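You operate a simulated robot arm through the tools that you are given. There is no shell and no other tool. Be economical: measure what you need, move in short steps, check, and stop when the job is done.

Carry out the task below with a simulated two-armed robot. There is one attempt and no reset: what you move stays moved.

JOB
On the top of the steel bench, fold the cream cloth in half, so that its two long edges meet.

It is judged by the outcome, as a careful person would: the job done as asked, and still so three seconds after it is handed in. It fails if anything else is knocked over, pushed out of place, dropped, spilled or broken. Flat cloth is picked up by pressing the open fingertips on it (5 to 10 N) and closing them slowly along it; thin cloth reads only 2 to 8 mm in the jaws.

ROBOT AND FRAMES
Two 7-joint arms with two-finger parallel grippers on one trunk, on a base that drives. Base frame: it is fixed to the floor where the robot stands at the start and does not move with it; the origin is under the middle of the robot, x ahead of it, y to its left, z up; the surface under the hand at the start is at about z = 850. Readings come in mm, degrees, newtons and seconds.
The left shoulder is at the start at [50, 209, 1171], the right one opposite. With the tool pointing down near the work surface each hand reaches from about 260 to 920 mm from the robot's upright axis, wherever it stands, measured 20 degrees to its own side. Places, roughly: top of the steel bench [700, -400, 800]. Payload 4.4 kg a hand.
The TCP of each hand is the grasp point between the finger pads, 23 mm short of the fingertips. In the tool frame z runs along the fingers and y along their closing line. The gripper opens to 94 mm. The fingers are 38 mm wide and 10 mm thick; the gripper's body (54 by 96 mm) begins 39 mm behind the TCP.
Orientation is that of the tool frame in the base frame, as a unit quaternion [w, x, y, z]. With the fingers straight down and closing along the base's y, the tool's x points along the base's -x, its y along +y and its z along -z.

CONTROLS
- The arms move only by the tool play_rows. It takes "left_targets", "right_targets" or both (then of equal length, played together; a hand with none holds still); each is a list of rows, each a list of 6 numbers: the shift along the tool's x, y, z in units of 500 mm (1.0 is 500 mm), then the turn, a rotation vector about the tool's x, y, z in units of 60 degrees (1.0 is 60 degrees). In form: [[tx, ty, tz, wx, wy, wz], ...]. A call has 1 to 12 rows; each row is the pose to reach, as a shift and turn from the pose commanded when the call began, along the tool's axes at that moment. "left_hand" and "right_hand" are, for a hand that has rows, the opening, from 0 (shut) to 1 (fully open), set as the call begins (left out, the last holds). A call with a number of a shift or a turn outside -1 to 1 is refused whole. A row lasts 0.2 s, in which the tool goes at most 50 mm and 8.6 degrees; a call with a longer step from one row to the next is refused whole, and so is a gripper value outside its range. Where a pose cannot be reached the arm comes as near as it can. A force on the tool above 40 N (or 10 N above the force at the start of the call, whichever is more), or a blocked arm, ends the call early, and 0.2 s more pass. The fingers move at their own pace (about 108 mm/s each) and stop on an object; they squeeze with about 28 N. The grip force told is the motor's: it shows also when the fingers shut on nothing. Time passes only in rows, and 0.2 s behind the last, so rows that repeat a pose let the fingers close. The reply holds the time, the measured pose of the TCP, the force on the tool along the base axes, the opening and the grip force, in the units named above and with some noise, with the torque about the TCP (base axes, N m) and any sound that the robot's microphone picked up.
- Cameras (640 x 400 px; columns grow to the right, rows downward): "scene" is now at [148.8, 17.4, 1330.3]; the picture's right is [0.22, -0.98, 0.00], its down [-0.67, -0.15, -0.73] and it looks along [0.71, 0.16, -0.68] (base axes); focal length 264 px, centre (320, 200). "left" rides on the left gripper at [86, -16, -74] in its tool frame; the picture's right is [0.18, 0.98, 0.00], its down [-0.58, 0.11, -0.81] and it looks along [-0.79, 0.15, 0.59] (tool axes); focal length 243 px, centre (320, 200). "right" rides on the right gripper at [86, 16, -75] in its tool frame; the picture's right is [-0.18, 0.98, 0.00], its down [-0.58, -0.11, -0.81] and it looks along [-0.79, -0.15, 0.59] (tool axes); focal length 243 px, centre (320, 200). There is no depth. A picture from a camera that has moved, and an enlarged one, comes with that camera's place and axes in the base frame and with its lens.
- grab_frame(camera): a new picture of that camera. No time passes.
- move_column(by): slides the trunk up (or, below 0, down) by that many mm; the arms and the scene camera ride with it, the base frame stays. It gives what a move gives, with no picture.
- roll_base(legs): drives the robot by 1 to 6 legs, each [ahead, left, turn to the left] in mm, mm and degrees, along the robot's own axes; the way and the turn of a leg run together, so that a leg with both is an arc; at most 1500 mm and 180 degrees a leg. The arms and the cameras ride along, it lands a little off, and it stops where it bumps. It gives what a move gives.
- turn_head(pan, tilt): turns the head with the scene camera to pan (to the left, within 80 degrees either way) and tilt (down, from -29 to 69), counted from straight ahead of the robot. It gives what a move gives.
- close_up(camera, box): a new picture of the part [left, top, right, bottom] of that camera's present view, enlarged. No time passes.
- hand_in(): hands the job in; it is judged then, once.

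Work in short steps. Places have to be worked out from the pictures, the camera data and where the tool is seen: move nearer, look again, correct. Check each grasp and each placing, and mend what went wrong. You have 120 turns and 100 pictures in all, those below and enlarged ones among them. Open the grippers and draw the arms clear of the work before you hand the job in, unless the task says otherwise; then end with one line.

The tools are called after ">>>" as name(argument=value, ...) on one line, values as JSON. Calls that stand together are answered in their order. play_rows: Moves the arms, as the interface text tells. Its arguments: {"type":"object","properties":{"left_targets":{"type":"array"},"left_hand":{"type":"number"},"right_targets":{"type":"array"},"right_hand":{"type":"number"}},"required":[]} The other tools are called the same way: move_column (by) slides the trunk up or down; roll_base (legs) drives the base; turn_head (pan, tilt) turns the head that bears the scene camera; grab_frame (camera) takes a picture; close_up (camera, box) takes an enlarged picture of a part of a camera's view; hand_in () hands the job in.

At the start:

```text
t: 0.0
left_tool_pos: [627.0, 328.5, 1093.7]
left_orientation: [0.0, 0.0, 1.0, -0.001]
left_wrist_force: [0.5, -0.5, -0.8]
left_torque: [0.02, 0.0, 0.01]
left_opening: 94.4
left_finger_force: 0.0
right_tool_pos: [668.7, -145.7, 1042.6]
right_orientation: [0.0, 0.0, 1.0, 0.0]
right_wrist_force: [0.3, 0.0, 0.2]
right_torque: [-0.02, -0.02, -0.01]
right_opening: 93.9
right_finger_force: 0.2
trunk travel left (down, up): [-250.0, 313.0]
robot x, y, heading: [1.9, -3.0, 0.0]
head pan, tilt: [12.4, 43.0]
```

scene: 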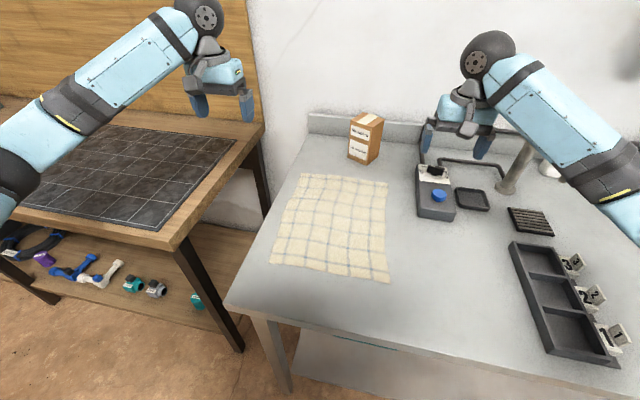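
right: 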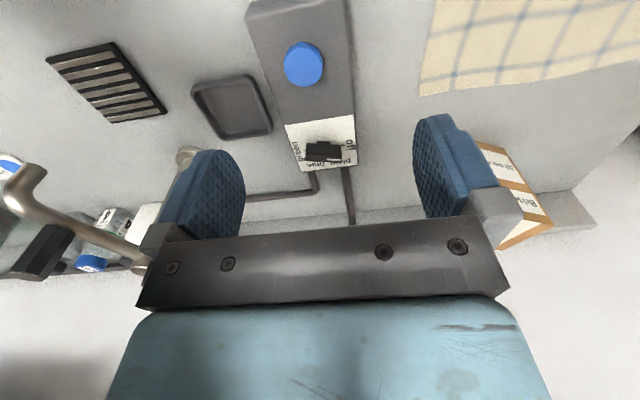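
left: 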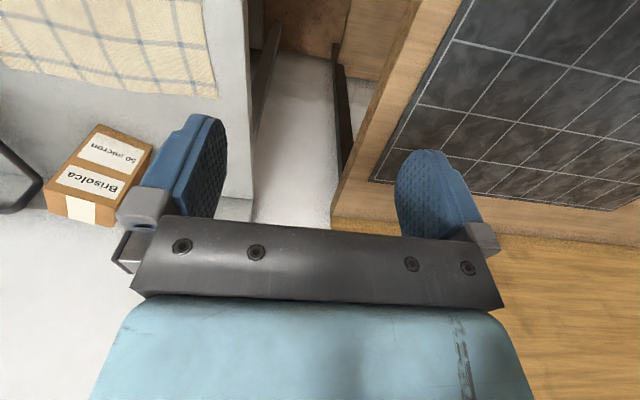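

The cloth's long edges run roughly along x, at y≈+200 and y≈-50, so the two corners of one edge are one behind the other from where I stand. I plan to shift left and turn right about 45° so each hand can take one corner of the left edge. First I look left to check the floor is free.

>>> turn_head(pan=70, tilt=45)

>>> grab_frame(camera="scene")

```text
t: 1.3
left_tool_pos: [628.1, 328.8, 1092.6]
left_orientation: [0.0, 0.0, 1.0, 0.0]
left_wrist_force: [0.7, -0.8, 0.1]
left_torque: [0.0, -0.02, -0.03]
left_opening: 94.1
left_finger_force: 0.2
right_tool_pos: [669.8, -146.9, 1042.8]
right_orientation: [0.0, 0.0, 1.0, 0.0]
right_wrist_force: [0.4, -0.1, -0.1]
right_torque: [-0.03, -0.01, 0.02]
right_opening: 94.2
right_finger_force: 0.0
trunk travel left (down, up): [-250.0, 313.0]
robot x, y, heading: [-2.7, 1.1, -0.1]
head pan, tilt: [70.0, 45.0]
```

```text
96 pictures are left
camera scene: at [95.8, 76.0, 1327.5], right [0.94, -0.34, 0.0], down [-0.24, -0.66, -0.71], along [0.24, 0.66, -0.71], focal length 264 px, centre (320, 200)
```

scene: 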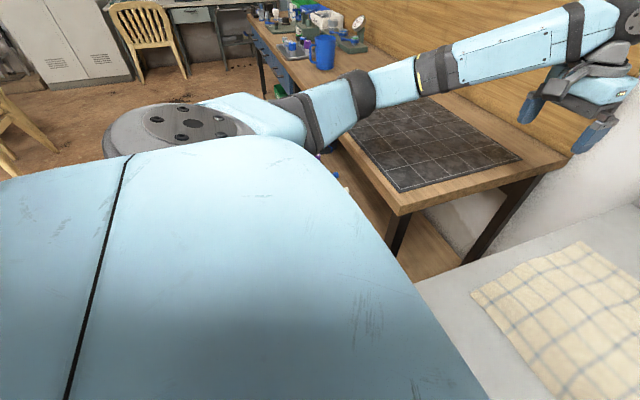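

The floor to the left is free. I shift left 300 mm, turn right 30°, and check.

>>> roll_base(legs=[[0, 400, 0], [0, 0, -43]])

>>> turn_head(pan=0, tilt=50)

>>> grab_frame(camera="scene")

```text
t: 7.3
left_tool_pos: [686.5, 223.0, 1091.9]
left_orientation: [0.0, 0.36, 0.933, 0.0]
left_wrist_force: [-0.8, 0.3, -0.9]
left_torque: [-0.04, 0.0, -0.02]
left_opening: 94.0
left_finger_force: 0.0
right_tool_pos: [399.2, -156.5, 1042.5]
right_orientation: [0.0, 0.36, 0.933, 0.001]
right_wrist_force: [1.4, -0.3, -0.1]
right_torque: [0.02, 0.01, 0.0]
right_opening: 93.9
right_finger_force: 0.0
trunk travel left (down, up): [-250.0, 313.0]
robot x, y, heading: [3.2, 401.9, -42.2]
head pan, tilt: [70.0, 45.0]
```

```text
t: 8.7
left_tool_pos: [686.2, 223.2, 1091.9]
left_orientation: [0.0, 0.36, 0.933, -0.001]
left_wrist_force: [-0.2, 0.2, -0.2]
left_torque: [-0.04, 0.01, 0.03]
left_opening: 93.9
left_finger_force: 0.1
right_tool_pos: [398.7, -156.1, 1041.9]
right_orientation: [0.0, 0.36, 0.933, 0.001]
right_wrist_force: [0.6, 0.1, -0.6]
right_torque: [0.02, -0.02, 0.03]
right_opening: 94.1
right_finger_force: 0.1
trunk travel left (down, up): [-250.0, 313.0]
robot x, y, heading: [0.9, 401.9, -42.2]
head pan, tilt: [0.0, 50.0]
```

```text
95 pictures are left
camera scene: at [108.6, 304.1, 1320.6], right [-0.67, -0.74, 0.0], down [-0.57, 0.51, -0.64], along [0.48, -0.43, -0.77], focal length 264 px, centre (320, 200)
```

scene: 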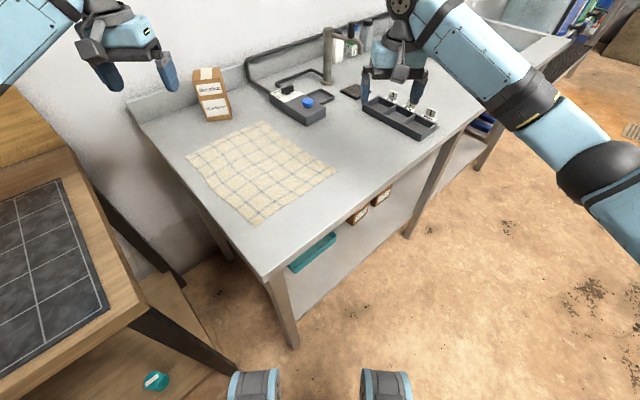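

The surface is at z≈850, and the cloth corners are about FL(756,207), NL(438,186), NR(443,-55) and FR(759,-42). Fold the left edge over to the right edge. First I bring the left hand above the far-left corner, turned so that it closes across the edge.

>>> play_rows(left_targets=[[-0.015, 0.005, 0.047, 0, 0, -0.126], [-0.03, 0.011, 0.095, 0, 0, -0.253], [-0.045, 0.016, 0.142, 0, 0, -0.379], [-0.06, 0.021, 0.189, 0, 0, -0.505], [-0.074, 0.027, 0.237, 0, 0, -0.632], [-0.089, 0.032, 0.284, 0, 0, -0.758]], left_hand=0.45)

>>> play_rows(right_targets=[[0.04, 0.066, 0.0, 0, 0, -0.084], [0.08, 0.133, 0.0, 0, 0, -0.168], [0.12, 0.2, 0.0, 0, 0, -0.253], [0.16, 0.266, 0.0, 0, 0, -0.337], [0.2, 0.333, 0.0, 0, 0, -0.421], [0.243, 0.4, 0.0, 0, 0, -0.505], [0.284, 0.466, 0.0, 0, 0, -0.59], [0.324, 0.532, 0.06, 0, 0, -0.674], [0.365, 0.599, 0.12, 0, 0, -0.758], [0.365, 0.599, 0.184, 0, 0, -0.758]], right_hand=0.45)

>>> grab_frame(camera="scene")

>>> grab_frame(camera="left")

>>> grab_frame(camera="right")

```text
t: 10.1
left_tool_pos: [731.4, 205.2, 951.1]
left_orientation: [0.0, -0.029, 1.0, 0.001]
left_wrist_force: [0.6, -0.2, -0.3]
left_torque: [0.01, 0.04, 0.0]
left_opening: 42.1
left_finger_force: 0.0
right_tool_pos: [398.4, -156.1, 1043.7]
right_orientation: [-0.001, 0.359, 0.933, 0.001]
right_wrist_force: [0.2, 0.6, -0.6]
right_torque: [0.01, -0.02, -0.02]
right_opening: 93.9
right_finger_force: 0.0
trunk travel left (down, up): [-250.0, 313.0]
robot x, y, heading: [-2.8, 401.0, -42.6]
head pan, tilt: [0.0, 50.0]
```

```text
t: 12.3
left_tool_pos: [732.0, 204.0, 951.1]
left_orientation: [0.0, -0.028, 1.0, 0.001]
left_wrist_force: [0.7, -0.1, -0.8]
left_torque: [0.03, -0.03, 0.0]
left_opening: 42.0
left_finger_force: 0.0
right_tool_pos: [463.0, 188.4, 951.0]
right_orientation: [-0.001, -0.029, 1.0, 0.001]
right_wrist_force: [-0.5, -0.5, -0.2]
right_torque: [0.02, 0.01, -0.02]
right_opening: 42.3
right_finger_force: 0.0
trunk travel left (down, up): [-250.0, 313.0]
robot x, y, heading: [1.6, 400.6, -42.2]
head pan, tilt: [0.0, 50.0]
```

```text
94 pictures are left
camera scene: at [108.4, 303.1, 1320.6], right [-0.67, -0.74, 0.0], down [-0.57, 0.52, -0.64], along [0.48, -0.43, -0.77], focal length 264 px, centre (320, 200)
```

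scene: 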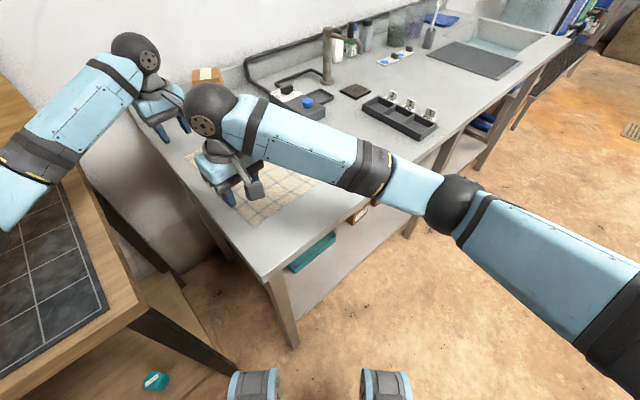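

```text
93 pictures are left
camera left: at [645.8, 183.4, 1025.0], right [-0.24, 0.97, 0.0], down [0.57, 0.14, 0.81], along [0.78, 0.19, -0.59], focal length 243 px, centre (320, 200)
```

left: 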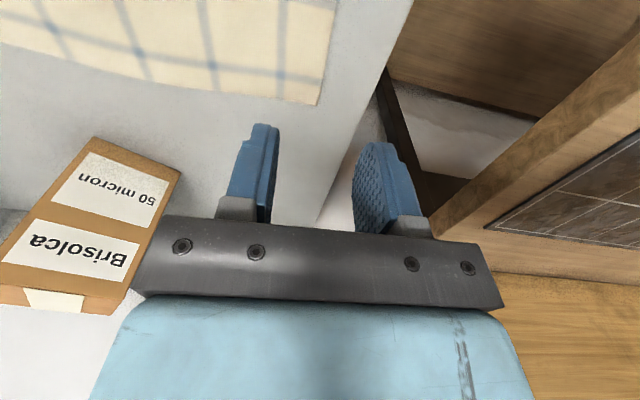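

```text
92 pictures are left
camera right: at [374.7, 199.6, 1025.5], right [0.13, 0.99, 0.0], down [0.59, -0.08, 0.81], along [0.8, -0.1, -0.59], focal length 243 px, centre (320, 200)
```

right: 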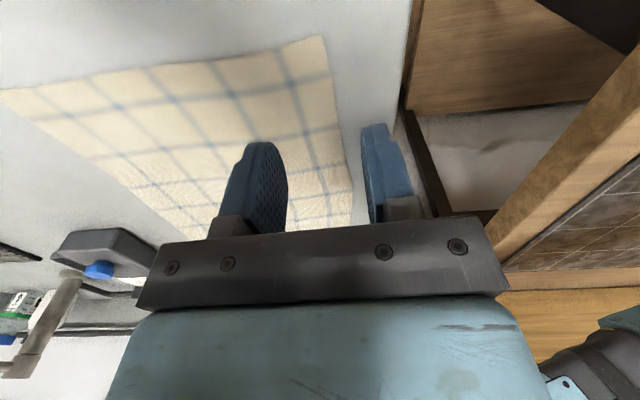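

The wrist pictures confirm the edge runs from about (437,192) to (755,208). I set both hands with the outer finger just inside that edge, narrow the jaws to 30 mm and descend most of the way.

>>> play_rows(left_targets=[[0.0026, -0.044, 0.04, 0, 0, 0], [0.0026, -0.044, 0.08, 0, 0, 0], [0.0026, -0.044, 0.12, 0, 0, 0]], right_targets=[[0.0024, -0.04, 0.04, 0, 0, 0], [0.0024, -0.04, 0.08, 0, 0, 0], [0.0024, -0.04, 0.12, 0, 0, 0]], left_hand=0.32, right_hand=0.32)

>>> grab_frame(camera="left")

>>> grab_frame(camera="right")

```text
t: 13.1
left_tool_pos: [731.3, 182.3, 888.2]
left_orientation: [0.0, -0.027, 1.0, 0.0]
left_wrist_force: [-0.3, -0.5, 0.3]
left_torque: [0.04, -0.03, -0.01]
left_opening: 30.1
left_finger_force: 0.0
right_tool_pos: [464.0, 164.1, 890.6]
right_orientation: [-0.001, -0.029, 1.0, 0.0]
right_wrist_force: [0.1, 0.4, 0.5]
right_torque: [-0.03, 0.01, 0.02]
right_opening: 30.0
right_finger_force: 0.0
trunk travel left (down, up): [-250.0, 313.0]
robot x, y, heading: [5.2, 402.5, -42.2]
head pan, tilt: [0.0, 50.0]
```

```text
91 pictures are left
camera left: at [645.3, 162.1, 963.4], right [-0.24, 0.97, 0.0], down [0.57, 0.14, 0.81], along [0.78, 0.19, -0.59], focal length 243 px, centre (320, 200)
```

left: 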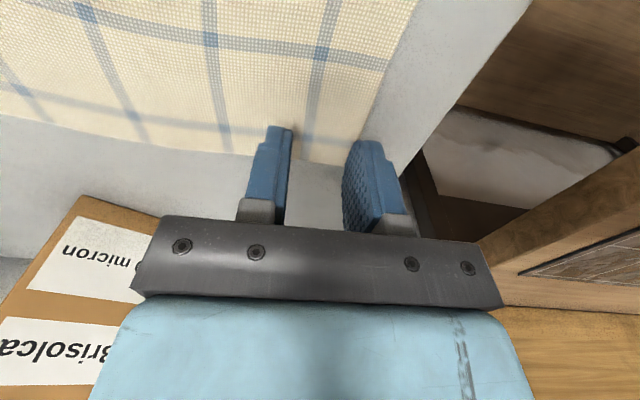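

```text
90 pictures are left
camera right: at [376.8, 176.8, 965.4], right [0.13, 0.99, 0.0], down [0.59, -0.08, 0.81], along [0.8, -0.1, -0.59], focal length 243 px, centre (320, 200)
```

right: 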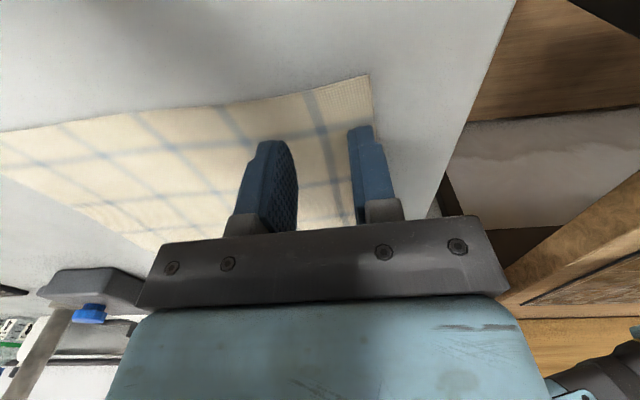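

Both views place the surface at z≈850, so contact should come at TCP≈873. I creep down.

>>> play_rows(left_targets=[[0, 0, 0.008, 0, 0, 0], [0, 0, 0.016, 0, 0, 0], [0, 0, 0.022, 0, 0, 0], [0, 0, 0.026, 0, 0, 0]], right_targets=[[0, 0, 0.012, 0, 0, 0], [0, 0, 0.02, 0, 0, 0], [0, 0, 0.026, 0, 0, 0], [0, 0, 0.031, 0, 0, 0]])

```text
t: 14.1
left_tool_pos: [731.1, 182.6, 877.5]
left_orientation: [-0.001, -0.029, 1.0, -0.001]
left_wrist_force: [-0.6, -0.5, -0.4]
left_torque: [-0.01, 0.02, 0.01]
left_opening: 29.9
left_finger_force: 0.0
right_tool_pos: [463.1, 168.7, 877.0]
right_orientation: [0.0, -0.029, 1.0, 0.001]
right_wrist_force: [0.6, 0.3, -0.1]
right_torque: [-0.02, 0.03, -0.02]
right_opening: 30.2
right_finger_force: 0.1
trunk travel left (down, up): [-250.0, 313.0]
robot x, y, heading: [3.0, 401.8, -42.1]
head pan, tilt: [0.0, 50.0]
```

No contact yet; 3 mm more.

>>> play_rows(left_targets=[[0, 0, 0.003, 0, 0, 0], [0, 0, 0.006, 0, 0, 0]], right_targets=[[0, 0, 0.003, 0, 0, 0], [0, 0, 0.006, 0, 0, 0]])

```text
t: 14.7
left_tool_pos: [734.9, 186.8, 883.8]
left_orientation: [0.005, -0.031, 1.0, -0.002]
left_wrist_force: [-0.3, -0.1, 0.0]
left_torque: [0.01, 0.03, 0.02]
left_opening: 30.0
left_finger_force: 0.0
right_tool_pos: [464.6, 168.8, 875.2]
right_orientation: [0.001, -0.029, 1.0, 0.0]
right_wrist_force: [0.1, -0.2, -0.5]
right_torque: [-0.02, 0.01, -0.02]
right_opening: 30.2
right_finger_force: 0.0
trunk travel left (down, up): [-250.0, 313.0]
robot x, y, heading: [1.6, 402.1, -42.0]
head pan, tilt: [0.0, 50.0]
```

The left hand reads 6 mm higher and shifted instead of lower. I check whether that is noise or a block.

>>> play_rows(left_targets=[[0, 0, 0, 0, 0, 0], [0, 0, 0, 0, 0, 0]])

>>> grab_frame(camera="scene")

>>> grab_frame(camera="left")

```text
t: 15.3
left_tool_pos: [735.0, 187.3, 883.1]
left_orientation: [0.007, -0.032, 0.999, -0.002]
left_wrist_force: [-0.3, 0.3, 0.2]
left_torque: [-0.01, 0.01, 0.01]
left_opening: 29.9
left_finger_force: 0.1
right_tool_pos: [463.9, 168.0, 874.9]
right_orientation: [0.001, -0.029, 1.0, -0.001]
right_wrist_force: [0.4, 0.7, 3.0]
right_torque: [0.05, -0.05, -0.01]
right_opening: 30.3
right_finger_force: 0.0
trunk travel left (down, up): [-250.0, 313.0]
robot x, y, heading: [5.7, 399.8, -42.2]
head pan, tilt: [0.0, 50.0]
```

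```text
89 pictures are left
camera scene: at [106.5, 305.3, 1321.6], right [-0.67, -0.74, 0.0], down [-0.57, 0.51, -0.64], along [0.48, -0.43, -0.76], focal length 264 px, centre (320, 200)
```

scene: 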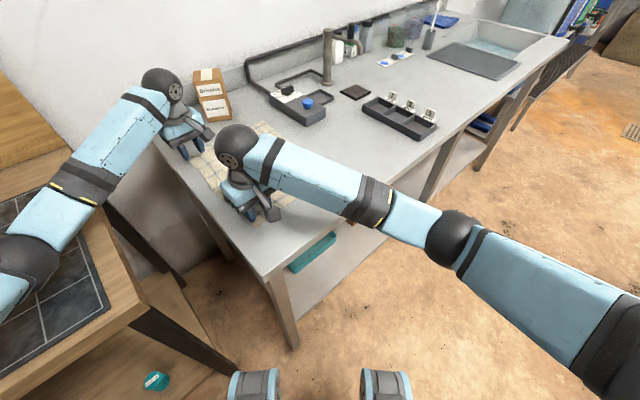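

```text
88 pictures are left
camera left: at [649.3, 165.9, 956.7], right [-0.25, 0.97, -0.01], down [0.56, 0.15, 0.81], along [0.79, 0.2, -0.58], focal length 243 px, centre (320, 200)
```

left: 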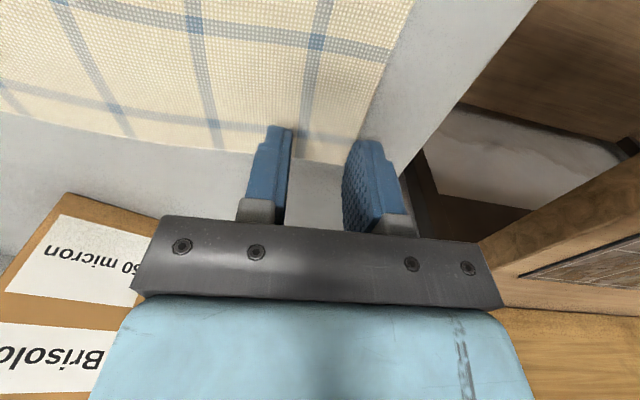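

The left elbow seems to be resting on the wooden bench, which blocks it. I raise the trunk 150 mm so the elbow rides higher, then lower the hands again.

>>> move_column(by=150)

>>> grab_frame(camera="scene")

```text
t: 17.0
left_tool_pos: [730.5, 182.2, 1023.6]
left_orientation: [0.0, -0.028, 1.0, 0.0]
left_wrist_force: [-0.4, 0.6, 0.1]
left_torque: [0.02, -0.01, -0.03]
left_opening: 29.7
left_finger_force: 0.1
right_tool_pos: [463.8, 167.7, 1022.4]
right_orientation: [0.0, -0.029, 1.0, 0.0]
right_wrist_force: [0.8, -0.1, -0.7]
right_torque: [-0.01, 0.0, 0.03]
right_opening: 30.0
right_finger_force: 0.0
trunk travel left (down, up): [-400.0, 163.0]
robot x, y, heading: [-3.8, 400.8, -42.2]
head pan, tilt: [0.0, 50.0]
```

```text
87 pictures are left
camera scene: at [108.8, 304.0, 1470.5], right [-0.67, -0.74, 0.0], down [-0.57, 0.52, -0.64], along [0.48, -0.43, -0.77], focal length 264 px, centre (320, 200)
```

scene: 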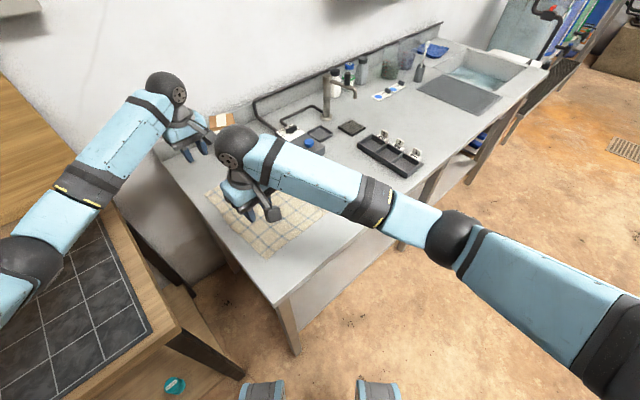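

Freed. I lower both hands back to about TCP 877.

>>> play_rows(left_targets=[[0, 0, 0.07, 0, 0, 0], [0, 0, 0.14, 0, 0, 0], [0, 0, 0.21, 0, 0, 0], [0, 0, 0.26, 0, 0, 0], [0, 0, 0.28, 0, 0, 0], [0, 0, 0.293, 0, 0, 0]], right_targets=[[0, 0, 0.07, 0, 0, 0], [0, 0, 0.14, 0, 0, 0], [0, 0, 0.21, 0, 0, 0], [0, 0, 0.26, 0, 0, 0], [0, 0, 0.28, 0, 0, 0], [0, 0, 0.291, 0, 0, 0]])

>>> grab_frame(camera="scene")

```text
t: 18.4
left_tool_pos: [729.9, 184.7, 876.8]
left_orientation: [0.0, -0.029, 1.0, 0.001]
left_wrist_force: [-0.1, -0.2, 0.5]
left_torque: [-0.02, -0.04, 0.0]
left_opening: 30.2
left_finger_force: 0.1
right_tool_pos: [466.2, 167.0, 876.9]
right_orientation: [0.001, -0.029, 1.0, 0.0]
right_wrist_force: [0.5, -0.1, 0.8]
right_torque: [0.01, 0.0, 0.01]
right_opening: 30.2
right_finger_force: 0.0
trunk travel left (down, up): [-400.0, 163.0]
robot x, y, heading: [2.5, 403.2, -42.1]
head pan, tilt: [0.0, 50.0]
```

```text
86 pictures are left
camera scene: at [108.7, 304.0, 1470.6], right [-0.67, -0.74, 0.0], down [-0.57, 0.52, -0.64], along [0.48, -0.43, -0.77], focal length 264 px, centre (320, 200)
```

scene: 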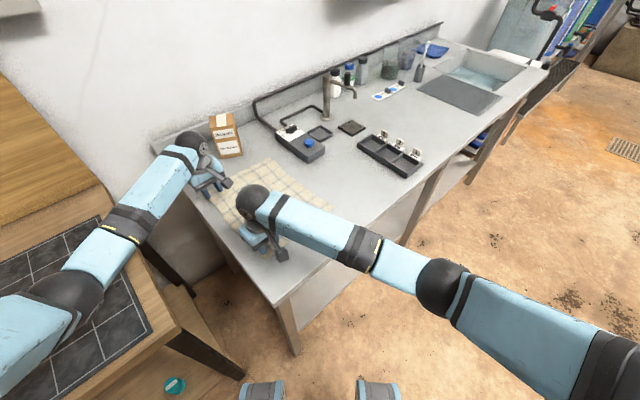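

The left arm follows now. I creep down 3 mm.

>>> play_rows(left_targets=[[0, 0, 0.003, 0, 0, 0], [0, 0, 0.006, 0, 0, 0]], right_targets=[[0, 0, 0.003, 0, 0, 0], [0, 0, 0.006, 0, 0, 0]])

>>> play_rows(left_targets=[[0, 0, 0.001, 0, 0, 0], [0, 0, 0.002, 0, 0, 0]], right_targets=[[0, 0, 0.001, 0, 0, 0], [0, 0, 0.002, 0, 0, 0]])

```text
t: 19.0
left_tool_pos: [730.8, 183.3, 875.7]
left_orientation: [0.0, -0.028, 1.0, -0.001]
left_wrist_force: [0.2, 0.2, 0.3]
left_torque: [0.0, 0.01, -0.01]
left_opening: 30.0
left_finger_force: 0.0
right_tool_pos: [464.1, 167.4, 874.0]
right_orientation: [0.001, -0.029, 1.0, -0.001]
right_wrist_force: [0.7, -0.7, 2.1]
right_torque: [0.04, 0.01, -0.02]
right_opening: 29.8
right_finger_force: 0.1
trunk travel left (down, up): [-400.0, 163.0]
robot x, y, heading: [-0.5, 404.0, -42.3]
head pan, tilt: [0.0, 50.0]
```

```text
t: 19.6
left_tool_pos: [730.3, 183.6, 873.8]
left_orientation: [0.001, -0.029, 1.0, 0.0]
left_wrist_force: [0.5, -0.2, 2.6]
left_torque: [0.03, -0.05, -0.01]
left_opening: 30.2
left_finger_force: 0.2
right_tool_pos: [465.0, 168.1, 874.3]
right_orientation: [0.0, -0.029, 1.0, 0.0]
right_wrist_force: [2.0, -0.3, 11.2]
right_torque: [0.12, 0.02, 0.01]
right_opening: 30.0
right_finger_force: 0.1
trunk travel left (down, up): [-400.0, 163.0]
robot x, y, heading: [2.6, 400.3, -42.3]
head pan, tilt: [0.0, 50.0]
```

Both are in contact, left 2.6 N and right 11 N. I trim them to about 7–8 N and start closing.

>>> play_rows(left_targets=[[0, 0, 0.0011, 0, 0, 0]], right_targets=[[0, 0, -0.0007, 0, 0, 0]])

>>> play_rows(left_targets=[[0, 0, 0, 0, 0, 0]], right_targets=[[0, 0, 0, 0, 0, 0]], left_hand=0.27, right_hand=0.27)

>>> grab_frame(camera="right")

```text
t: 20.0
left_tool_pos: [730.6, 183.9, 875.8]
left_orientation: [0.001, -0.029, 1.0, 0.0]
left_wrist_force: [1.7, 0.6, 5.3]
left_torque: [0.06, -0.05, 0.0]
left_opening: 29.8
left_finger_force: 0.0
right_tool_pos: [464.4, 169.5, 872.9]
right_orientation: [0.001, -0.028, 1.0, 0.0]
right_wrist_force: [1.5, -1.4, 12.5]
right_torque: [0.1, 0.04, -0.03]
right_opening: 29.9
right_finger_force: 0.1
trunk travel left (down, up): [-400.0, 163.0]
robot x, y, heading: [1.9, 404.8, -42.2]
head pan, tilt: [0.0, 50.0]
```

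```text
t: 20.4
left_tool_pos: [729.3, 184.0, 874.8]
left_orientation: [0.0, -0.028, 1.0, -0.001]
left_wrist_force: [0.1, 0.5, 4.1]
left_torque: [0.06, -0.03, -0.03]
left_opening: 25.3
left_finger_force: 0.1
right_tool_pos: [463.0, 167.6, 875.5]
right_orientation: [0.001, -0.028, 1.0, 0.0]
right_wrist_force: [-0.3, -0.3, 14.2]
right_torque: [0.09, 0.06, -0.02]
right_opening: 24.9
right_finger_force: 0.1
trunk travel left (down, up): [-400.0, 163.0]
robot x, y, heading: [1.7, 397.5, -42.3]
head pan, tilt: [0.0, 50.0]
```

```text
85 pictures are left
camera right: at [376.2, 180.0, 949.6], right [0.13, 0.99, 0.0], down [0.59, -0.07, 0.81], along [0.8, -0.1, -0.59], focal length 243 px, centre (320, 200)
```

right: 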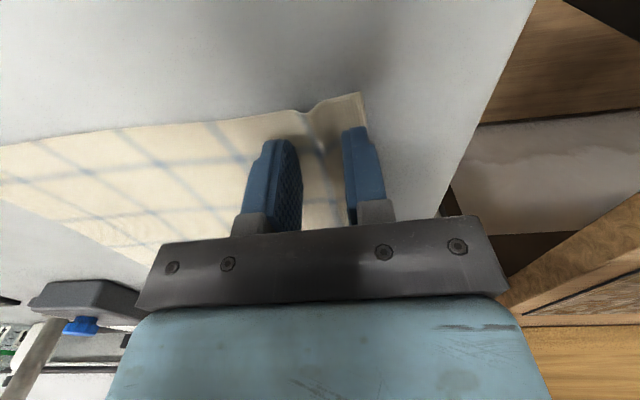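

The cloth is buckling nicely between the fingers. The right hand presses a bit hard at 14 N, so I ease it, add a little on the left, and close further.

>>> play_rows(left_targets=[[0, 0, 0.0006, 0, 0, 0]], right_targets=[[0, 0, -0.0013, 0, 0, 0]], left_hand=0.22, right_hand=0.22)

>>> play_rows(left_targets=[[0, 0, 0, 0, 0, 0]], right_targets=[[0, 0, 0, 0, 0, 0]], left_hand=0.17, right_hand=0.17)

>>> grab_frame(camera="right")

>>> grab_frame(camera="left")

```text
t: 20.8
left_tool_pos: [729.7, 183.3, 874.4]
left_orientation: [0.0, -0.027, 1.0, -0.001]
left_wrist_force: [-0.4, 0.2, 7.7]
left_torque: [0.0, 0.01, -0.01]
left_opening: 20.5
left_finger_force: 0.1
right_tool_pos: [464.0, 167.7, 875.3]
right_orientation: [0.0, -0.028, 1.0, 0.0]
right_wrist_force: [1.5, -0.9, 8.5]
right_torque: [0.08, 0.01, -0.05]
right_opening: 20.2
right_finger_force: 0.0
trunk travel left (down, up): [-400.0, 163.0]
robot x, y, heading: [1.3, 399.8, -42.1]
head pan, tilt: [0.0, 50.0]
```

```text
t: 21.2
left_tool_pos: [728.3, 182.7, 875.5]
left_orientation: [0.0, -0.028, 1.0, -0.001]
left_wrist_force: [0.6, -0.2, 8.5]
left_torque: [0.03, -0.03, -0.06]
left_opening: 15.7
left_finger_force: 0.0
right_tool_pos: [462.5, 167.9, 875.6]
right_orientation: [0.0, -0.029, 1.0, 0.0]
right_wrist_force: [0.3, -0.3, 7.0]
right_torque: [0.04, 0.05, 0.02]
right_opening: 15.9
right_finger_force: 0.3
trunk travel left (down, up): [-400.0, 163.0]
robot x, y, heading: [0.0, 396.6, -42.0]
head pan, tilt: [0.0, 50.0]
```

```text
84 pictures are left
camera right: at [375.9, 179.6, 949.7], right [0.13, 0.99, 0.0], down [0.59, -0.07, 0.81], along [0.8, -0.1, -0.59], focal length 243 px, centre (320, 200)
```

right: 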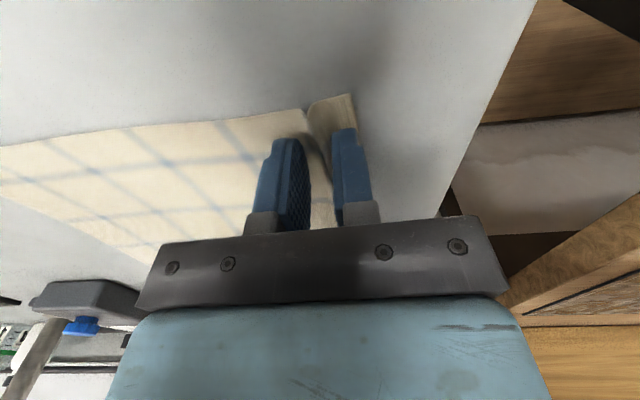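

```text
83 pictures are left
camera left: at [644.1, 162.9, 948.4], right [-0.24, 0.97, 0.0], down [0.57, 0.14, 0.81], along [0.78, 0.19, -0.59], focal length 243 px, centre (320, 200)
```

left: 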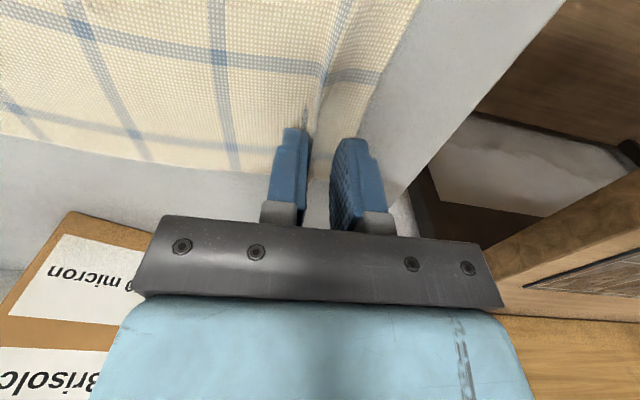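

Ridges are forming in both jaws. I close on in small steps.

>>> play_rows(left_targets=[[0, 0, 0, 0, 0, 0]], right_targets=[[0, 0, 0, 0, 0, 0]], left_hand=0.12, right_hand=0.12)

>>> play_rows(left_targets=[[0, 0, 0, 0, 0, 0]], right_targets=[[0, 0, 0, 0, 0, 0]], left_hand=0.07, right_hand=0.07)

>>> play_rows(left_targets=[[0, 0, 0, 0, 0, 0], [0, 0, 0, 0, 0, 0]], right_targets=[[0, 0, 0, 0, 0, 0], [0, 0, 0, 0, 0, 0]], left_hand=0.0, right_hand=0.0)

>>> grab_frame(camera="right")

>>> grab_frame(camera="left")

```text
t: 21.6
left_tool_pos: [729.8, 182.4, 873.9]
left_orientation: [0.001, -0.027, 1.0, 0.0]
left_wrist_force: [-0.8, -0.7, 9.1]
left_torque: [0.03, -0.07, -0.01]
left_opening: 10.8
left_finger_force: 0.1
right_tool_pos: [462.5, 167.2, 875.3]
right_orientation: [0.001, -0.029, 1.0, -0.002]
right_wrist_force: [0.5, -0.1, 6.1]
right_torque: [0.02, 0.02, 0.0]
right_opening: 11.2
right_finger_force: 0.0
trunk travel left (down, up): [-400.0, 163.0]
robot x, y, heading: [-1.2, 402.8, -42.1]
head pan, tilt: [0.0, 50.0]
```

```text
t: 22.0
left_tool_pos: [729.4, 184.7, 874.1]
left_orientation: [0.001, -0.027, 1.0, 0.0]
left_wrist_force: [-1.0, -0.3, 10.1]
left_torque: [0.02, 0.01, -0.02]
left_opening: 6.4
left_finger_force: 0.0
right_tool_pos: [463.9, 168.3, 874.8]
right_orientation: [0.001, -0.029, 1.0, -0.001]
right_wrist_force: [1.0, 0.0, 4.8]
right_torque: [0.04, 0.01, -0.01]
right_opening: 6.1
right_finger_force: 0.0
trunk travel left (down, up): [-400.0, 163.0]
robot x, y, heading: [-0.7, 402.1, -42.3]
head pan, tilt: [0.0, 50.0]
```

```text
t: 22.6
left_tool_pos: [728.5, 182.2, 874.1]
left_orientation: [0.001, -0.027, 1.0, 0.001]
left_wrist_force: [0.3, -1.2, 10.9]
left_torque: [0.03, 0.01, -0.02]
left_opening: 2.5
left_finger_force: 27.7
right_tool_pos: [462.8, 169.1, 874.8]
right_orientation: [0.001, -0.03, 1.0, -0.001]
right_wrist_force: [0.2, 0.7, 3.5]
right_torque: [0.03, 0.01, 0.03]
right_opening: 2.2
right_finger_force: 28.3
trunk travel left (down, up): [-400.0, 163.0]
robot x, y, heading: [-1.4, 400.9, -42.1]
head pan, tilt: [0.0, 50.0]
```

```text
82 pictures are left
camera right: at [375.9, 179.6, 949.8], right [0.13, 0.99, 0.0], down [0.59, -0.07, 0.81], along [0.8, -0.1, -0.59], focal length 243 px, centre (320, 200)
```

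right: 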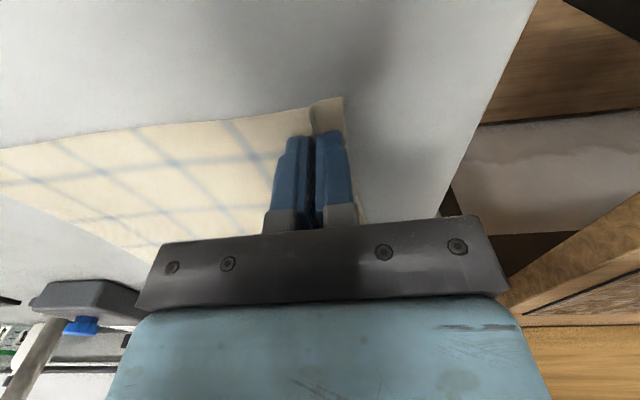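

```text
81 pictures are left
camera left: at [644.2, 162.9, 948.3], right [-0.24, 0.97, 0.0], down [0.57, 0.14, 0.81], along [0.78, 0.19, -0.59], focal length 243 px, centre (320, 200)
```

left: 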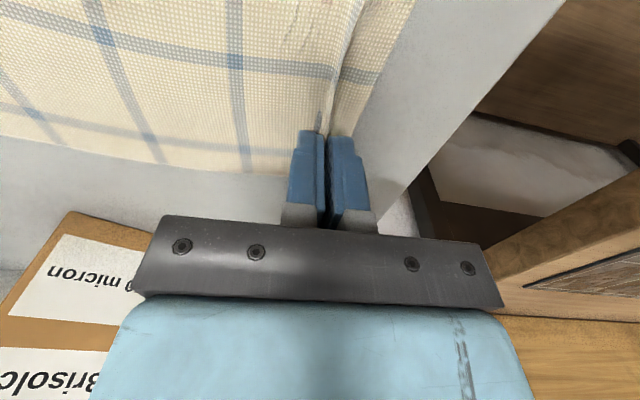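

The jaws read 2.2–2.5 mm with 28 N, so there is cloth in both. I lift 60 mm with a slight shift right and verify.

>>> play_rows(left_targets=[[0.0006, -0.01, -0.03, 0, 0, 0], [0.0012, -0.02, -0.06, 0, 0, 0], [0.0018, -0.03, -0.09, 0, 0, 0], [0.0024, -0.04, -0.12, 0, 0, 0]], right_targets=[[0.0006, -0.01, -0.03, 0, 0, 0], [0.0012, -0.02, -0.06, 0, 0, 0], [0.0018, -0.03, -0.09, 0, 0, 0], [0.0024, -0.04, -0.12, 0, 0, 0]])

>>> grab_frame(camera="right")

>>> grab_frame(camera="left")

>>> grab_frame(camera="scene")

```text
t: 23.6
left_tool_pos: [729.9, 162.6, 933.6]
left_orientation: [0.001, -0.029, 1.0, 0.001]
left_wrist_force: [-0.9, 0.4, 0.3]
left_torque: [-0.02, -0.02, -0.02]
left_opening: 2.5
left_finger_force: 27.4
right_tool_pos: [463.9, 145.0, 935.8]
right_orientation: [-0.001, -0.028, 1.0, 0.0]
right_wrist_force: [0.9, -0.6, -0.8]
right_torque: [0.04, -0.02, -0.02]
right_opening: 2.0
right_finger_force: 28.4
trunk travel left (down, up): [-400.0, 163.0]
robot x, y, heading: [-0.0, 401.1, -42.0]
head pan, tilt: [0.0, 50.0]
```

```text
80 pictures are left
camera right: at [376.3, 158.4, 1011.2], right [0.13, 0.99, 0.0], down [0.59, -0.08, 0.81], along [0.8, -0.1, -0.59], focal length 243 px, centre (320, 200)
```

right: 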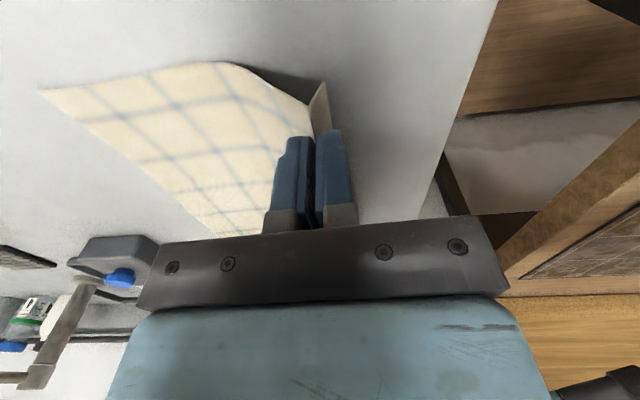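

```text
79 pictures are left
camera left: at [644.5, 142.4, 1007.5], right [-0.24, 0.97, 0.0], down [0.57, 0.14, 0.81], along [0.78, 0.19, -0.59], focal length 243 px, centre (320, 200)
```

left: 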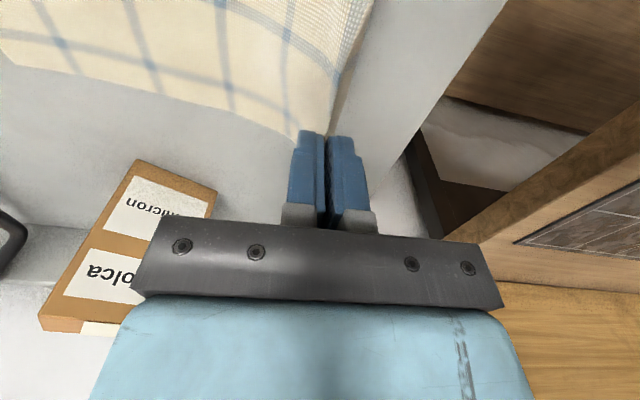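

```text
78 pictures are left
camera scene: at [107.9, 303.8, 1470.6], right [-0.67, -0.74, 0.0], down [-0.57, 0.52, -0.64], along [0.48, -0.43, -0.77], focal length 264 px, centre (320, 200)
```

scene: 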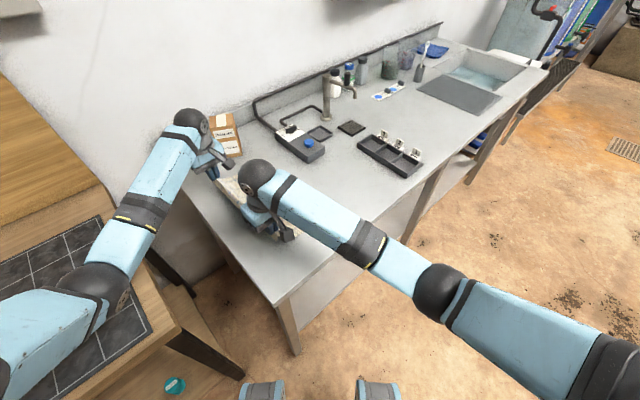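

Both hands hold the edge. I now swing it over the fold line (y≈75) on an arc of about 85 mm radius.

>>> play_rows(left_targets=[[0.001, -0.04, -0.024, 0, 0, 0], [0.003, -0.08, -0.04, 0, 0, 0], [0.004, -0.12, -0.05, 0, 0, 0], [0.006, -0.17, -0.05, 0, 0, 0], [0.008, -0.21, -0.044, 0, 0, 0], [0.009, -0.25, -0.03, 0, 0, 0]], right_targets=[[0.001, -0.038, -0.024, 0, 0, 0], [0.003, -0.076, -0.04, 0, 0, 0], [0.004, -0.115, -0.05, 0, 0, 0], [0.006, -0.163, -0.05, 0, 0, 0], [0.008, -0.201, -0.044, 0, 0, 0], [0.009, -0.239, -0.03, 0, 0, 0]])

>>> grab_frame(camera="right")

>>> grab_frame(camera="left")

>>> grab_frame(camera="scene")

```text
t: 25.0
left_tool_pos: [732.2, 37.5, 948.2]
left_orientation: [0.0, -0.028, 1.0, 0.001]
left_wrist_force: [-0.5, 0.0, 0.5]
left_torque: [0.0, 0.0, 0.0]
left_opening: 2.4
left_finger_force: 27.5
right_tool_pos: [465.0, 28.1, 947.7]
right_orientation: [0.0, -0.029, 1.0, 0.0]
right_wrist_force: [0.6, 0.3, -0.1]
right_torque: [0.03, -0.02, -0.01]
right_opening: 2.3
right_finger_force: 27.8
trunk travel left (down, up): [-400.0, 163.0]
robot x, y, heading: [0.4, 403.2, -42.3]
head pan, tilt: [0.0, 50.0]
```

```text
77 pictures are left
camera right: at [378.4, 38.6, 1023.3], right [0.13, 0.99, 0.0], down [0.59, -0.08, 0.81], along [0.8, -0.1, -0.59], focal length 243 px, centre (320, 200)
```

right: 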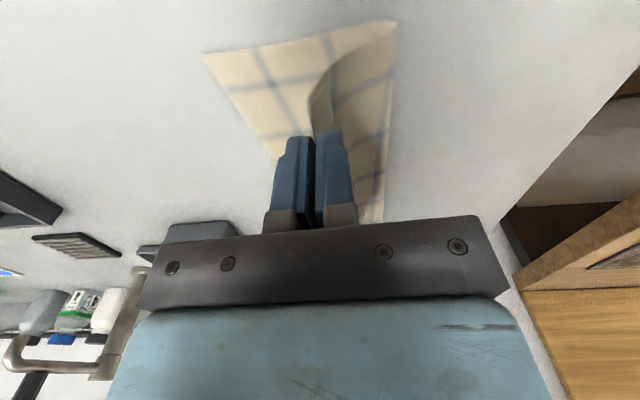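

```text
76 pictures are left
camera left: at [647.1, 16.5, 1021.6], right [-0.24, 0.97, 0.0], down [0.57, 0.14, 0.81], along [0.78, 0.19, -0.59], focal length 243 px, centre (320, 200)
```

left: 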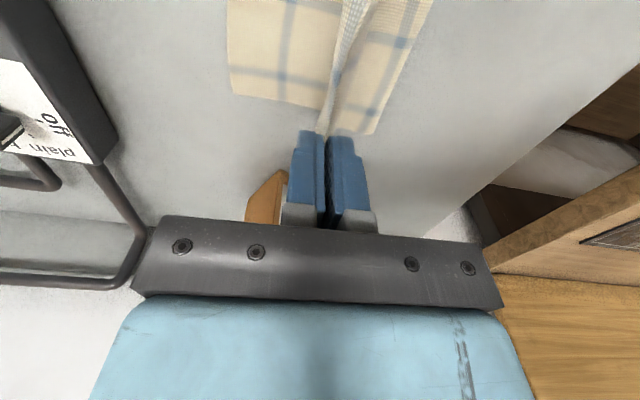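

```text
75 pictures are left
camera scene: at [108.4, 302.5, 1470.5], right [-0.67, -0.74, 0.0], down [-0.57, 0.52, -0.64], along [0.48, -0.43, -0.77], focal length 264 px, centre (320, 200)
```

scene: 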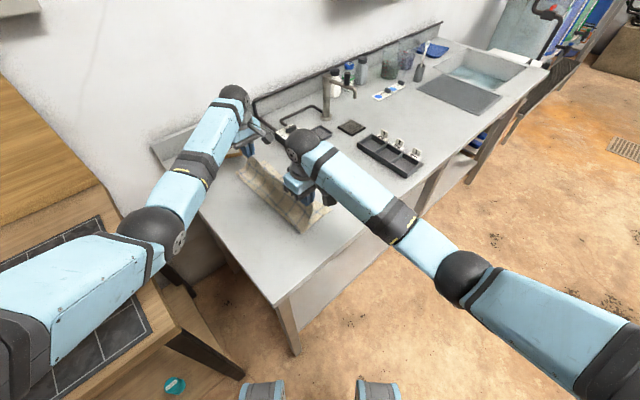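

The lower right edge now lies at y≈-24 (far) and -45 (near), with the fold at about y 80–90. I bring the pinch down so the edge strip will land on it: far hand to y≈14, near hand to y≈-6.

>>> play_rows(left_targets=[[0.0, -0.016, 0.03, 0, 0, 0], [0.001, -0.032, 0.065, 0, 0, 0], [0.002, -0.044, 0.1, 0, 0, 0], [0.002, -0.046, 0.13, 0, 0, 0]], right_targets=[[0.0, -0.022, 0.03, 0, 0, 0], [0.001, -0.044, 0.065, 0, 0, 0], [0.002, -0.062, 0.1, 0, 0, 0], [0.002, -0.068, 0.13, 0, 0, 0]])

>>> grab_frame(camera="right")

>>> grab_frame(camera="left")

```text
t: 26.0
left_tool_pos: [734.0, 15.3, 882.8]
left_orientation: [0.0, -0.028, 1.0, 0.0]
left_wrist_force: [-0.6, -0.6, 0.2]
left_torque: [0.0, 0.02, -0.02]
left_opening: 2.1
left_finger_force: 28.3
right_tool_pos: [468.0, -5.9, 885.2]
right_orientation: [0.0, -0.029, 1.0, 0.0]
right_wrist_force: [0.3, 0.5, 0.5]
right_torque: [0.03, -0.02, 0.0]
right_opening: 2.3
right_finger_force: 28.2
trunk travel left (down, up): [-400.0, 163.0]
robot x, y, heading: [3.1, 403.1, -42.3]
head pan, tilt: [0.0, 50.0]
```

```text
74 pictures are left
camera right: at [380.6, 5.1, 960.3], right [0.13, 0.99, 0.0], down [0.59, -0.08, 0.81], along [0.8, -0.1, -0.59], focal length 243 px, centre (320, 200)
```

right: 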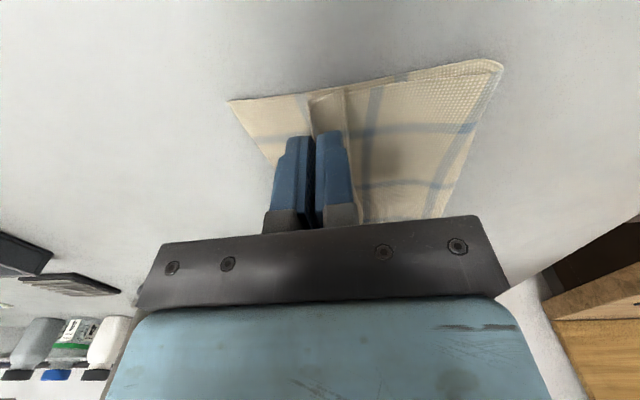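

```text
73 pictures are left
camera left: at [648.7, -6.0, 956.8], right [-0.24, 0.97, 0.0], down [0.57, 0.14, 0.81], along [0.78, 0.19, -0.59], focal length 243 px, centre (320, 200)
```

left: 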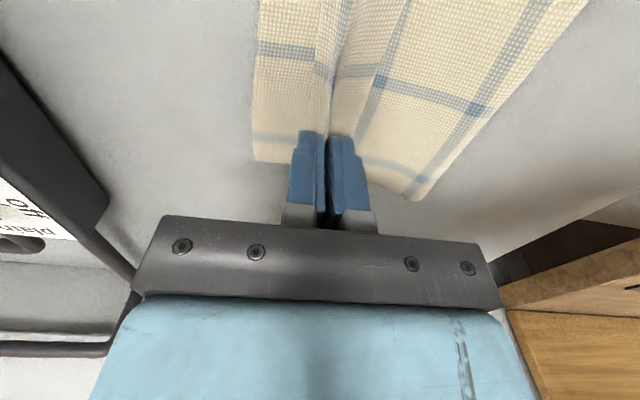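

The geometry looks right. I lower the last millimetres and open the jaws a little to release.

>>> play_rows(left_targets=[[0, 0, 0.006, 0, 0, 0], [0, 0, 0.01, 0, 0, 0]], right_targets=[[0, 0, 0.008, 0, 0, 0], [0, 0, 0.015, 0, 0, 0]])

>>> play_rows(left_targets=[[0, 0, 0, 0, 0, 0], [0, 0, 0, 0, 0, 0]], right_targets=[[0, 0, 0, 0, 0, 0], [0, 0, 0, 0, 0, 0]], left_hand=0.2, right_hand=0.2)

>>> play_rows(left_targets=[[0, 0, -0.03, 0, 0, 0], [0, 0, -0.09, 0, 0, 0], [0, 0, -0.17, 0, 0, 0]], right_targets=[[0, 0, -0.03, 0, 0, 0], [0, 0, -0.09, 0, 0, 0], [0, 0, -0.17, 0, 0, 0]])

>>> grab_frame(camera="right")

>>> grab_frame(camera="left")

```text
t: 26.6
left_tool_pos: [734.5, 13.9, 878.4]
left_orientation: [-0.001, -0.028, 1.0, 0.0]
left_wrist_force: [-0.4, 0.2, 1.9]
left_torque: [0.02, 0.0, -0.04]
left_opening: 2.1
left_finger_force: 27.7
right_tool_pos: [468.4, -5.6, 877.5]
right_orientation: [0.0, -0.03, 1.0, -0.001]
right_wrist_force: [0.9, 0.5, 1.1]
right_torque: [0.04, 0.0, 0.01]
right_opening: 2.3
right_finger_force: 27.8
trunk travel left (down, up): [-400.0, 163.0]
robot x, y, heading: [-2.8, 399.9, -42.4]
head pan, tilt: [0.0, 50.0]
```

```text
t: 27.2
left_tool_pos: [733.6, 14.5, 876.9]
left_orientation: [0.0, -0.028, 1.0, 0.0]
left_wrist_force: [-0.9, 0.7, -1.0]
left_torque: [-0.01, -0.02, -0.01]
left_opening: 18.7
left_finger_force: 0.2
right_tool_pos: [466.8, -5.1, 877.3]
right_orientation: [0.0, -0.029, 1.0, 0.0]
right_wrist_force: [-0.4, -0.2, 1.7]
right_torque: [-0.02, 0.05, -0.02]
right_opening: 18.6
right_finger_force: 0.0
trunk travel left (down, up): [-400.0, 163.0]
robot x, y, heading: [3.3, 401.6, -42.1]
head pan, tilt: [0.0, 50.0]
```

```text
t: 28.0
left_tool_pos: [730.6, 14.6, 963.4]
left_orientation: [0.0, -0.03, 1.0, 0.0]
left_wrist_force: [-0.3, -0.4, 0.1]
left_torque: [-0.02, -0.01, 0.0]
left_opening: 18.9
left_finger_force: 0.1
right_tool_pos: [466.2, -5.5, 962.7]
right_orientation: [-0.001, -0.029, 1.0, -0.001]
right_wrist_force: [0.0, 0.2, -0.4]
right_torque: [-0.01, -0.01, 0.0]
right_opening: 18.6
right_finger_force: 0.0
trunk travel left (down, up): [-400.0, 163.0]
robot x, y, heading: [2.2, 402.2, -42.1]
head pan, tilt: [0.0, 50.0]
```

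```text
72 pictures are left
camera right: at [379.4, 6.2, 1036.9], right [0.13, 0.99, 0.0], down [0.59, -0.07, 0.81], along [0.8, -0.1, -0.59], focal length 243 px, centre (320, 200)
```

right: 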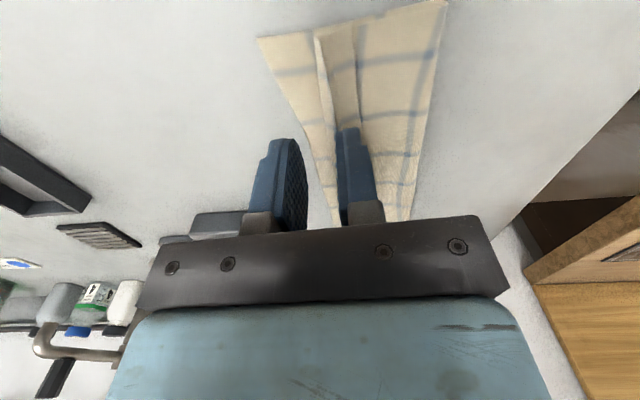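

```text
71 pictures are left
camera left: at [645.7, -5.2, 1036.8], right [-0.24, 0.97, 0.0], down [0.57, 0.14, 0.81], along [0.78, 0.19, -0.59], focal length 243 px, centre (320, 200)
```

left: 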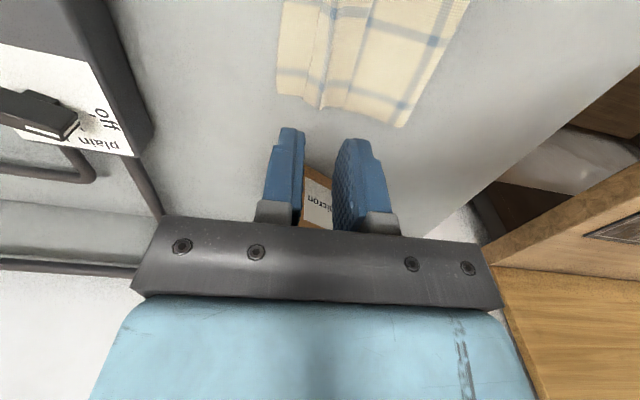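

The edges are folded over with a strip of about 27 mm folded back on top, as feared. I lift the hands clear and look at the whole before sweeping the strip out to the right.

>>> play_rows(left_targets=[[0, 0.08, -0.05, 0, 0, 0], [0, 0.16, -0.1, 0, 0, 0], [0, 0.24, -0.15, 0, 0, 0], [0, 0.3, -0.2, 0, 0, 0]], right_targets=[[0.07, 0.0, -0.06, 0, 0, 0], [0.14, 0.0, -0.12, 0, 0, 0], [0.2, 0.0, -0.18, 0, 0, 0], [0.24, 0.0, -0.24, 0, 0, 0]])

>>> grab_frame(camera="right")

>>> grab_frame(camera="scene")

```text
t: 29.0
left_tool_pos: [722.1, 165.7, 1064.3]
left_orientation: [0.0, -0.028, 1.0, -0.001]
left_wrist_force: [0.3, 0.8, 0.0]
left_torque: [-0.01, -0.03, 0.02]
left_opening: 18.8
left_finger_force: 0.0
right_tool_pos: [348.9, -11.9, 1083.4]
right_orientation: [-0.001, -0.029, 1.0, -0.001]
right_wrist_force: [-0.2, 0.5, 0.1]
right_torque: [0.0, -0.01, 0.01]
right_opening: 19.0
right_finger_force: 0.0
trunk travel left (down, up): [-400.0, 163.0]
robot x, y, heading: [3.1, 399.7, -42.2]
head pan, tilt: [0.0, 50.0]
```

```text
70 pictures are left
camera right: at [260.6, -0.9, 1157.6], right [0.13, 0.99, 0.0], down [0.59, -0.07, 0.81], along [0.8, -0.1, -0.59], focal length 243 px, centre (320, 200)
```

right: 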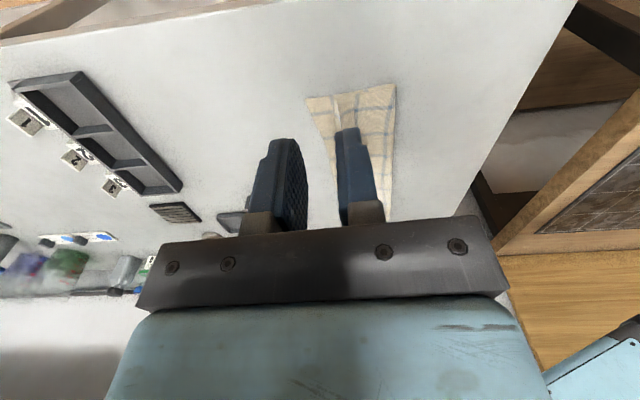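

```text
69 pictures are left
camera scene: at [107.4, 305.1, 1470.7], right [-0.67, -0.74, 0.0], down [-0.57, 0.51, -0.64], along [0.48, -0.43, -0.77], focal length 264 px, centre (320, 200)
```

scene: 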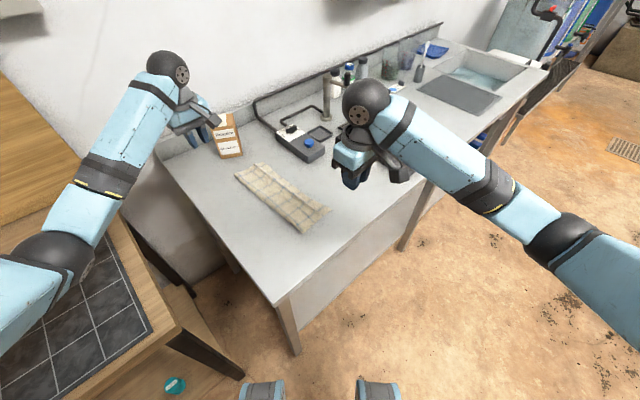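

>>> close_up(camera="scene", box=[225, 150, 337, 240])

```text
4.44 times, centred on (281, 195) of scene
camera zoom: at [107.4, 305.1, 1470.7], right [-0.67, -0.74, 0.0], down [-0.57, 0.51, -0.64], along [0.48, -0.43, -0.77], focal length 1175 px, centre (493, 222)
```

zoom: 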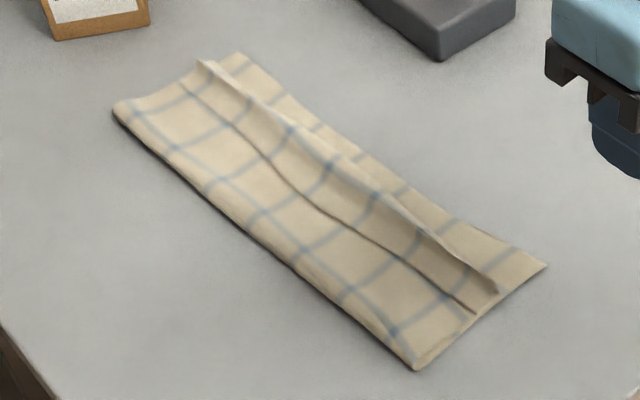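

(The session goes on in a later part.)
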